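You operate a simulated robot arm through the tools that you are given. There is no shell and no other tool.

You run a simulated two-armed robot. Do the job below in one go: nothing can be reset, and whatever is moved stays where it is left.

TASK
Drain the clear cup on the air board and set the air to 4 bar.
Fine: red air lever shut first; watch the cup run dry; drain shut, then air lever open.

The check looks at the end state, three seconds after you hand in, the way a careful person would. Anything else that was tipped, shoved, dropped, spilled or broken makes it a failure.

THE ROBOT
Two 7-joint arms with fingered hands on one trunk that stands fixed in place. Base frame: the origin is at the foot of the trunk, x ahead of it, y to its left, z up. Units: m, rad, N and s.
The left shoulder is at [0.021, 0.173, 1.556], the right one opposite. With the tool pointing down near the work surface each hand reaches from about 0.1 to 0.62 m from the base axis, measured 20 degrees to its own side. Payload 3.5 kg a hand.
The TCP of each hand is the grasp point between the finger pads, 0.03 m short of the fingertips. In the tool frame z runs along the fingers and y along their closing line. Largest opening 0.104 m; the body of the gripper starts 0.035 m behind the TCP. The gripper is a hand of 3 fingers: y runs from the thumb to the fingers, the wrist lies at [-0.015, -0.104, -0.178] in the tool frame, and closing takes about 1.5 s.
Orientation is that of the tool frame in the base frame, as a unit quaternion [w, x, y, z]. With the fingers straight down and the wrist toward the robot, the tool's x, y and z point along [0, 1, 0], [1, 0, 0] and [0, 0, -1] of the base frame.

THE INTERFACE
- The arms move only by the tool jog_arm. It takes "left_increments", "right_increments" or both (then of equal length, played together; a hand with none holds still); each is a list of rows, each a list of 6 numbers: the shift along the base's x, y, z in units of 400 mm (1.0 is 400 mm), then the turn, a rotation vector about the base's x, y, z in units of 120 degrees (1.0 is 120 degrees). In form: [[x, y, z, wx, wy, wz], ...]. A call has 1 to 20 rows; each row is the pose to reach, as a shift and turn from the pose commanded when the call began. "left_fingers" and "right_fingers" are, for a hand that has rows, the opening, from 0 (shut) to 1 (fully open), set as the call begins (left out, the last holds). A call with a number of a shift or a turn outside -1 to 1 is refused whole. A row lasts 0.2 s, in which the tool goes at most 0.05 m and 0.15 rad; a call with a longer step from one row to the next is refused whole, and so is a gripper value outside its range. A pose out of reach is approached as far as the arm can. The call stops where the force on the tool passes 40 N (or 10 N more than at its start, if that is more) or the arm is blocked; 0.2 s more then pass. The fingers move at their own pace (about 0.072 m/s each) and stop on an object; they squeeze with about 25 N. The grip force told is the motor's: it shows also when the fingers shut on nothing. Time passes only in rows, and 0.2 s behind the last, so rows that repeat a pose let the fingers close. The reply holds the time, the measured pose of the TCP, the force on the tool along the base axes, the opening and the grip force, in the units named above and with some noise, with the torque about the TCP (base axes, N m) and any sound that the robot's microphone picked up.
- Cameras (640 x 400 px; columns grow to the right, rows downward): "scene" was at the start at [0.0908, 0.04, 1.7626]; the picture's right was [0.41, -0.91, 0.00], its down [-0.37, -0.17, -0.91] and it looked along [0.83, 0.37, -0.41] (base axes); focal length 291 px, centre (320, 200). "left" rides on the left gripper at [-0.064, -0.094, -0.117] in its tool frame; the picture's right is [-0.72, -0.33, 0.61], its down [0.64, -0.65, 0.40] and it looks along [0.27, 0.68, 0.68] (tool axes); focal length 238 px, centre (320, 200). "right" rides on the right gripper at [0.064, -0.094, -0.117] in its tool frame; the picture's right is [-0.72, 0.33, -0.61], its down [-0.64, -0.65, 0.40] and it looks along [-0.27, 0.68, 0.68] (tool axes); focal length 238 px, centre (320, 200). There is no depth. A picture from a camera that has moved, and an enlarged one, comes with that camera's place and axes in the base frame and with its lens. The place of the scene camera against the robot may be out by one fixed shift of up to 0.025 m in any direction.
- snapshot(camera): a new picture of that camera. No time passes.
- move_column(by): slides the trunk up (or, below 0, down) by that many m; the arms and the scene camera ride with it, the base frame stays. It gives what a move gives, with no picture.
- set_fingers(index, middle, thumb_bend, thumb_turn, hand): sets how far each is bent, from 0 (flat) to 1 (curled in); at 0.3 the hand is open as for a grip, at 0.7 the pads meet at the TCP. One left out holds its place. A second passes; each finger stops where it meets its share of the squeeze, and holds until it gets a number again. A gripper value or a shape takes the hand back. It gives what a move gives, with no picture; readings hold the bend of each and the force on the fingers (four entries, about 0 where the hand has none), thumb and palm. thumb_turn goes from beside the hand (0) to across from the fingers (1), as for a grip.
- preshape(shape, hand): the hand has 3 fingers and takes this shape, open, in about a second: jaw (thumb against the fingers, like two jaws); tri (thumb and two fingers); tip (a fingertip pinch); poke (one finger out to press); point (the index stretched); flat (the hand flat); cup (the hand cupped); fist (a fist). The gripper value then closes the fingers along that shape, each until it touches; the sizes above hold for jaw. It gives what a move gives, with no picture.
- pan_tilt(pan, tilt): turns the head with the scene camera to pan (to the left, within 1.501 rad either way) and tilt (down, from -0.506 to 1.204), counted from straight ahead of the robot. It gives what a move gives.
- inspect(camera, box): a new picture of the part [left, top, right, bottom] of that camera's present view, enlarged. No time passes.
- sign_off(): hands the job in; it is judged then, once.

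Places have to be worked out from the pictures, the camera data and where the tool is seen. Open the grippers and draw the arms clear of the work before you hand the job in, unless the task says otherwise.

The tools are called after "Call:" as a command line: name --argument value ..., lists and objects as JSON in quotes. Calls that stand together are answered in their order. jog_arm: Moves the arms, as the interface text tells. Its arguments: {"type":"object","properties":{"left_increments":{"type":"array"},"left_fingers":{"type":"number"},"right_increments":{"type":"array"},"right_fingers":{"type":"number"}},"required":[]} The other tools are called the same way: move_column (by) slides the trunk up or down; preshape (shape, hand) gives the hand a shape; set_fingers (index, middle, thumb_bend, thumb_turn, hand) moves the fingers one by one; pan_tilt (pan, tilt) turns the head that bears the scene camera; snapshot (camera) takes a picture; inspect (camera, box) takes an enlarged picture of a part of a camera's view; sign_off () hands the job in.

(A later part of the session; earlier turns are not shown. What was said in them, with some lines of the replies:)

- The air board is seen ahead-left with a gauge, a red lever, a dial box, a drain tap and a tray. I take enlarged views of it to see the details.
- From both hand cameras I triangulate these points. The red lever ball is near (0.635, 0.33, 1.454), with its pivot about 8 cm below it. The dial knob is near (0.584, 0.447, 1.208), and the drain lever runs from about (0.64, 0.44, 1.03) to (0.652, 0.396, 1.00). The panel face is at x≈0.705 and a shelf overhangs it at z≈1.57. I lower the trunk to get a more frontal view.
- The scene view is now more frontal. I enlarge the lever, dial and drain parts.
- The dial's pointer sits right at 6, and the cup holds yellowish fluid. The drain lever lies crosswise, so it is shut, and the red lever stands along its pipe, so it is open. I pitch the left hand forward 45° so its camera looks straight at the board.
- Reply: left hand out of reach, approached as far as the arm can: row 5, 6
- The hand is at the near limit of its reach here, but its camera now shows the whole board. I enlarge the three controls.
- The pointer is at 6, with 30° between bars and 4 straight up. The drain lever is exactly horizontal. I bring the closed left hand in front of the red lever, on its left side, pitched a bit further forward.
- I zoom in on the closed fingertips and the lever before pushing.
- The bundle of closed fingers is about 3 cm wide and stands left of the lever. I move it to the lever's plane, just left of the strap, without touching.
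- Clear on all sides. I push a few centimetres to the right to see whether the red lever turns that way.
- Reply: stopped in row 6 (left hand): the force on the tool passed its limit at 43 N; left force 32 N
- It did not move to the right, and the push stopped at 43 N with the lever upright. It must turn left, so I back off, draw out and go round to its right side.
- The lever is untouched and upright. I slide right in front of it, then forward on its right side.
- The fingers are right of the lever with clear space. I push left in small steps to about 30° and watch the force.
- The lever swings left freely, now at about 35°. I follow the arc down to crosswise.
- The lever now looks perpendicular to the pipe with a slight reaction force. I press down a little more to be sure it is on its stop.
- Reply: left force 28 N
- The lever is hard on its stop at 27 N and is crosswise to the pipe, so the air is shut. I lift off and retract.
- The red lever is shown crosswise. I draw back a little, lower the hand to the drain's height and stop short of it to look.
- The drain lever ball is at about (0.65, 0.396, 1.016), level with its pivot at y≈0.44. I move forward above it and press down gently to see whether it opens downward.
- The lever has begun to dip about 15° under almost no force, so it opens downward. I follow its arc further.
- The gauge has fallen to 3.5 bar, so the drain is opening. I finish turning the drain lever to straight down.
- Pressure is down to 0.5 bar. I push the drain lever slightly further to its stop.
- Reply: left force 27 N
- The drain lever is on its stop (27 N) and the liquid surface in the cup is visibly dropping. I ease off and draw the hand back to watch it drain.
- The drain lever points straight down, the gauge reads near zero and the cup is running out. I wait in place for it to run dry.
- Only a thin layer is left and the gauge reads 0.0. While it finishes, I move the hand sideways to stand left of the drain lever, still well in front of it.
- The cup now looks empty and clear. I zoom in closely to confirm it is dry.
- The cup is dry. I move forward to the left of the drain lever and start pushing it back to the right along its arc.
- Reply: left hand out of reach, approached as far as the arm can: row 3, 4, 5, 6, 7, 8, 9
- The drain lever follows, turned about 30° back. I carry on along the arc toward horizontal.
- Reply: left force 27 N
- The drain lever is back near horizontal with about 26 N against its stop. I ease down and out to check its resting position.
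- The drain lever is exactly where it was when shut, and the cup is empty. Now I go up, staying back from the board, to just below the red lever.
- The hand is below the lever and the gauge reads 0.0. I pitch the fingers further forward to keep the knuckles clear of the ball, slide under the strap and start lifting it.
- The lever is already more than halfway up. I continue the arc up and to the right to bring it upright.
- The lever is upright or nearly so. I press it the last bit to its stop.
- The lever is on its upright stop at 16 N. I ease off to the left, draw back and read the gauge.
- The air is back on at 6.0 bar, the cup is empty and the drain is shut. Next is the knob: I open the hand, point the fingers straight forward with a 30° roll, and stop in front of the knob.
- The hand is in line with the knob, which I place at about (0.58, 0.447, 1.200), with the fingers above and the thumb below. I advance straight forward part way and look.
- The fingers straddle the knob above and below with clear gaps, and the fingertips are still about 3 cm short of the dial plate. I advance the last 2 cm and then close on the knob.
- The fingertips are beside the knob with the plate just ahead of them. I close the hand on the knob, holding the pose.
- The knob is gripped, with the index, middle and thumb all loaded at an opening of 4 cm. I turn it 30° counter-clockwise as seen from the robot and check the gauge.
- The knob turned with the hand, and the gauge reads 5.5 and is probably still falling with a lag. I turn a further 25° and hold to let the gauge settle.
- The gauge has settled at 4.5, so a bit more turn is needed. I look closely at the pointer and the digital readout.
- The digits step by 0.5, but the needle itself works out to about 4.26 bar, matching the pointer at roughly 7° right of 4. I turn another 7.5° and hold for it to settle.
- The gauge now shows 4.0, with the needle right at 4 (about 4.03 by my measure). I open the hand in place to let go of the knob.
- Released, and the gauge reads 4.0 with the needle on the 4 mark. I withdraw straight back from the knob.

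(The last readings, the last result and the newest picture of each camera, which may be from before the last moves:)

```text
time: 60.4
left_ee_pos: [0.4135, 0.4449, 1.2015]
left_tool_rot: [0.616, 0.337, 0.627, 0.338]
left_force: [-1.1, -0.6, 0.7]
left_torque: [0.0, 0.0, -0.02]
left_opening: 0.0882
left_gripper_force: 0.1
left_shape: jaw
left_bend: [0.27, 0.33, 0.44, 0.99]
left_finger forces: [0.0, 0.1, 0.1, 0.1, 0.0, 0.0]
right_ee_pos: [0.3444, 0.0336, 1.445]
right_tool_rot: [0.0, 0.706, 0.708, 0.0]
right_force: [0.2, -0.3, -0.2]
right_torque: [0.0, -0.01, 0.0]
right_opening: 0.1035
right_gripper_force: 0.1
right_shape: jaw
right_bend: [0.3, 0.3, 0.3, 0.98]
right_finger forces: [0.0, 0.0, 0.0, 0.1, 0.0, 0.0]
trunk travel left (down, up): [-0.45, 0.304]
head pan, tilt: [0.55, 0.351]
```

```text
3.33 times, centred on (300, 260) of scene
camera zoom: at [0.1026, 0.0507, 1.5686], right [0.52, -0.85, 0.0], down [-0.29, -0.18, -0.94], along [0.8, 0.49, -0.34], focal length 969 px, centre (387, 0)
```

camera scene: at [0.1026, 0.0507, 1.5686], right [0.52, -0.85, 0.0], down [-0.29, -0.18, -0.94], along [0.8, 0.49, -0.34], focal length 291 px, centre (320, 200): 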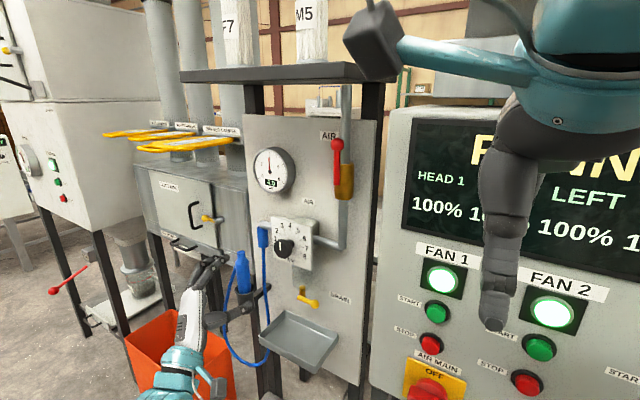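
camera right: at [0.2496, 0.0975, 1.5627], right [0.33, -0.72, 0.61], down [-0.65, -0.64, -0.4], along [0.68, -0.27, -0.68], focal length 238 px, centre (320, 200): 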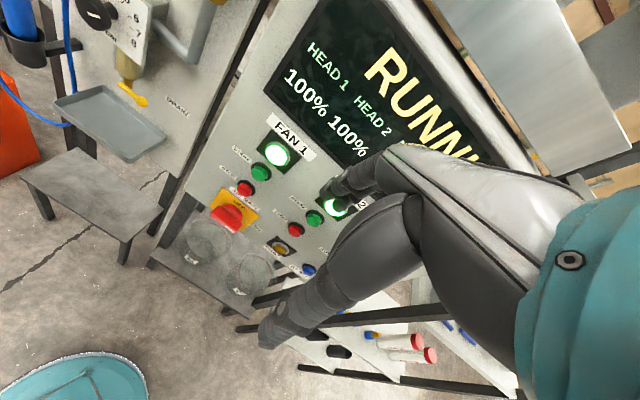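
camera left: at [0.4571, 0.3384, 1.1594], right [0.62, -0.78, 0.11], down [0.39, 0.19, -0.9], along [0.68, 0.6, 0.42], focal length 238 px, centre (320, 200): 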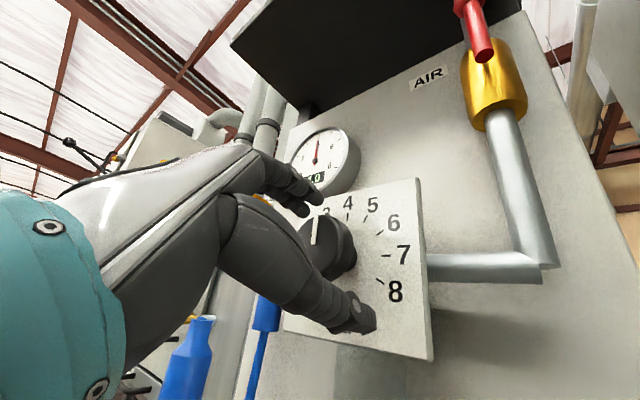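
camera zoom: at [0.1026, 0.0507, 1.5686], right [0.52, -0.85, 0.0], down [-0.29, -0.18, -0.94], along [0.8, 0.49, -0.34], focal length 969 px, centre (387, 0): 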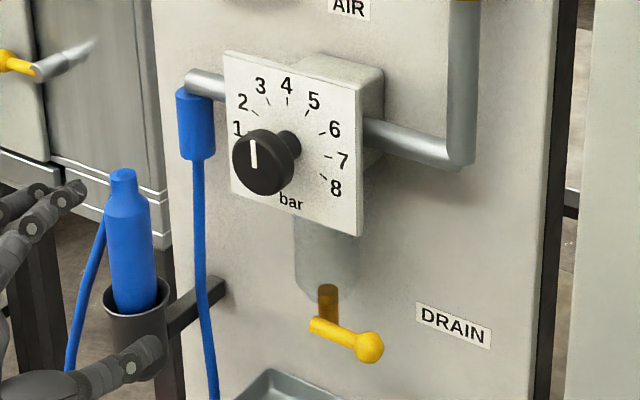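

Everything on the board reads right: 4.0 bar, pointer at 4, cup empty, drain shut, lever upright. I unroll the hand, open it fully and draw the arm further back.

Call:
jog_arm --left_increments '[[0, 0, 0.05, 0.045, 0, 0], [-0.01, 0, 0.1, 0.09, 0, 0], [-0.02, 0, 0.15, 0.135, 0, 0], [-0.03, 0, 0.2, 0.18, 0, 0], [-0.04, 0, 0.25, 0.23, 0, 0], [-0.05, 0, 0.3, 0.23, 0, 0]]' --left_fingers 1.0

Call:
jog_arm --left_increments '[[-0.02, 0, 0.04, 0, 0.06, 0], [-0.04, 0, 0.08, 0, 0.12, 0], [-0.06, 0, 0.12, 0, 0.18, 0], [-0.08, 0, 0.16, 0, 0.24, 0], [-0.1, 0, 0.18, 0, 0.3, 0], [-0.12, 0, 0.2, 0, 0.36, 0]]'

Call:
snapshot --camera "scene"

Call:
snapshot --camera "left"

Call:
inspect --camera "scene" --box '[240, 110, 400, 230]'

Call:
inspect --camera "scene" --box '[200, 210, 360, 370]'

```text
time: 61.8
left_ee_pos: [0.393, 0.4444, 1.3214]
left_tool_rot: [0.516, 0.474, 0.53, 0.478]
left_force: [1.5, -0.1, -0.4]
left_torque: [-0.03, 0.0, -0.05]
left_opening: 0.1037
left_gripper_force: 0.1
left_shape: jaw
left_bend: [0.3, 0.3, 0.3, 0.98]
left_finger forces: [0.0, 0.1, 0.1, 0.0, 0.1, 0.0]
right_ee_pos: [0.3443, 0.0326, 1.4455]
right_tool_rot: [0.0, 0.707, 0.707, 0.0]
right_force: [0.7, -0.1, 1.0]
right_torque: [0.0, -0.02, 0.0]
right_opening: 0.1036
right_gripper_force: 0.1
right_shape: jaw
right_bend: [0.3, 0.3, 0.3, 0.98]
right_finger forces: [0.0, 0.0, 0.0, 0.1, 0.1, 0.0]
trunk travel left (down, up): [-0.45, 0.304]
head pan, tilt: [0.55, 0.351]
```

```text
time: 63.2
left_ee_pos: [0.3434, 0.4444, 1.4008]
left_tool_rot: [0.284, 0.617, 0.683, 0.268]
left_force: [-0.1, -0.2, -0.3]
left_torque: [0.01, -0.01, 0.01]
left_opening: 0.1035
left_gripper_force: 0.0
left_shape: jaw
left_bend: [0.3, 0.3, 0.3, 0.98]
left_finger forces: [0.0, 0.0, 0.0, 0.0, 0.1, 0.0]
right_ee_pos: [0.3455, 0.0332, 1.4452]
right_tool_rot: [-0.001, 0.706, 0.708, -0.001]
right_force: [-0.2, -0.3, 0.0]
right_torque: [0.03, -0.04, 0.04]
right_opening: 0.1037
right_gripper_force: 0.1
right_shape: jaw
right_bend: [0.3, 0.3, 0.3, 0.98]
right_finger forces: [0.0, 0.1, 0.0, 0.1, 0.1, 0.0]
trunk travel left (down, up): [-0.45, 0.304]
head pan, tilt: [0.55, 0.351]
```

```text
taken
camera scene: at [0.1032, 0.0507, 1.5685], right [0.52, -0.85, 0.0], down [-0.29, -0.18, -0.94], along [0.8, 0.49, -0.34], focal length 291 px, centre (320, 200)
```

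scene: 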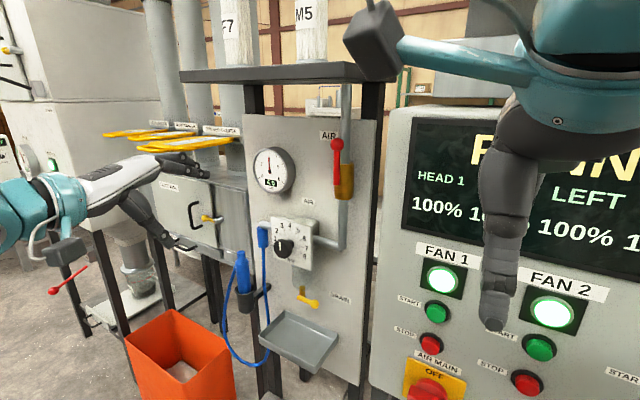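

```text
taken
camera left: at [0.1991, 0.3702, 1.4192], right [0.27, -0.74, -0.62], down [-0.21, 0.58, -0.79], along [0.94, 0.34, 0.0], focal length 238 px, centre (320, 200)
```

left: 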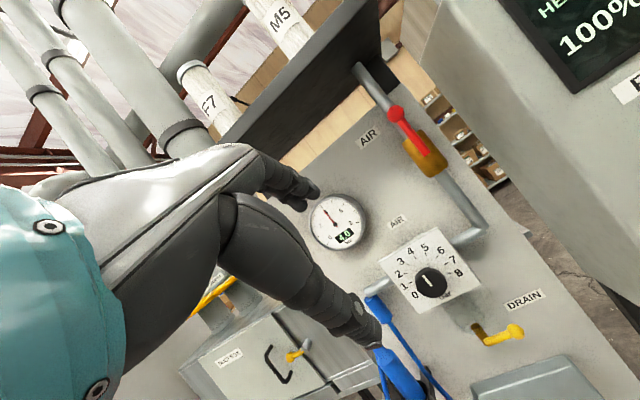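

```text
3.33 times, centred on (320, 170) of scene
camera zoom: at [0.1032, 0.0507, 1.5685], right [0.52, -0.85, 0.0], down [-0.29, -0.18, -0.94], along [0.8, 0.49, -0.34], focal length 969 px, centre (320, 300)
```

zoom: 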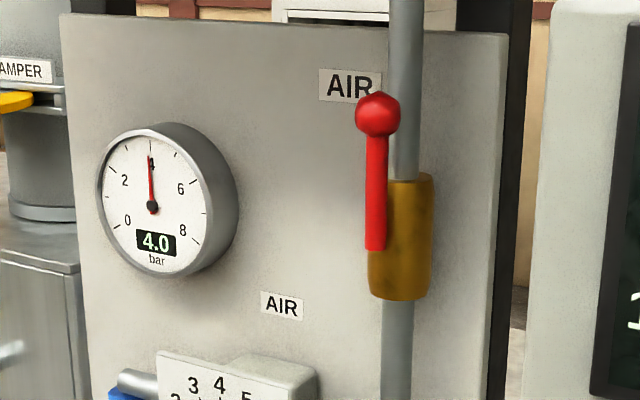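

```text
2.50 times, centred on (280, 290) of scene
camera zoom: at [0.1032, 0.0507, 1.5685], right [0.52, -0.85, 0.0], down [-0.29, -0.18, -0.94], along [0.8, 0.49, -0.34], focal length 727 px, centre (420, -25)
```

zoom: 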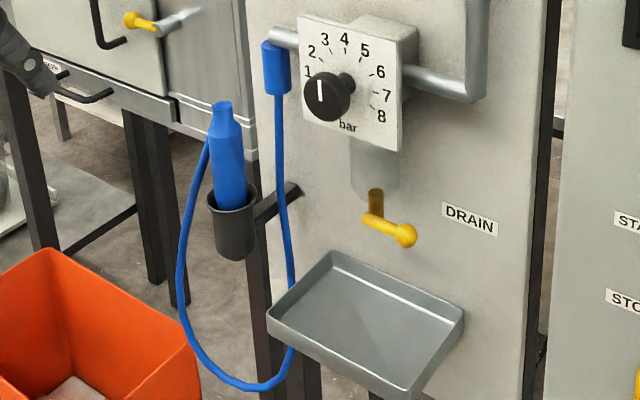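

The cup is empty, the drain lever is crosswise (shut), the red air lever is upright (open) and the gauge holds 4.0 bar with the pointer at 4. The hose, air gun and tray are undisturbed, both hands are open and the arms are clear, so I hand in.

Call:
sign_off

```text
The job is handed in.
```

The clear cup is drained and the air is set to 4 bar. I handed the job in, and no verdict has come back yet.

- **Order followed:** I shut the red air lever first, opened the drain and watched the cup run dry. Then I shut the drain and opened the air lever again.
- **Pressure:** the gauge shows 4.0 bar. The digits only step by 0.5, so I checked the needle too, and it sits right on the 4 mark. The dial pointer is at 4.
- **End state:** the cup is empty, the drain lever is back exactly where it was when shut, and the red lever is upright on its stop.
- **One wrong push:** I first tried turning the red lever to the right. It would not go that way, and the push stopped at 43 N without moving it. It turns left, and it worked normally afterwards.

The tray, blue air gun and hose are where they were. Both hands are open and drawn back from the board.
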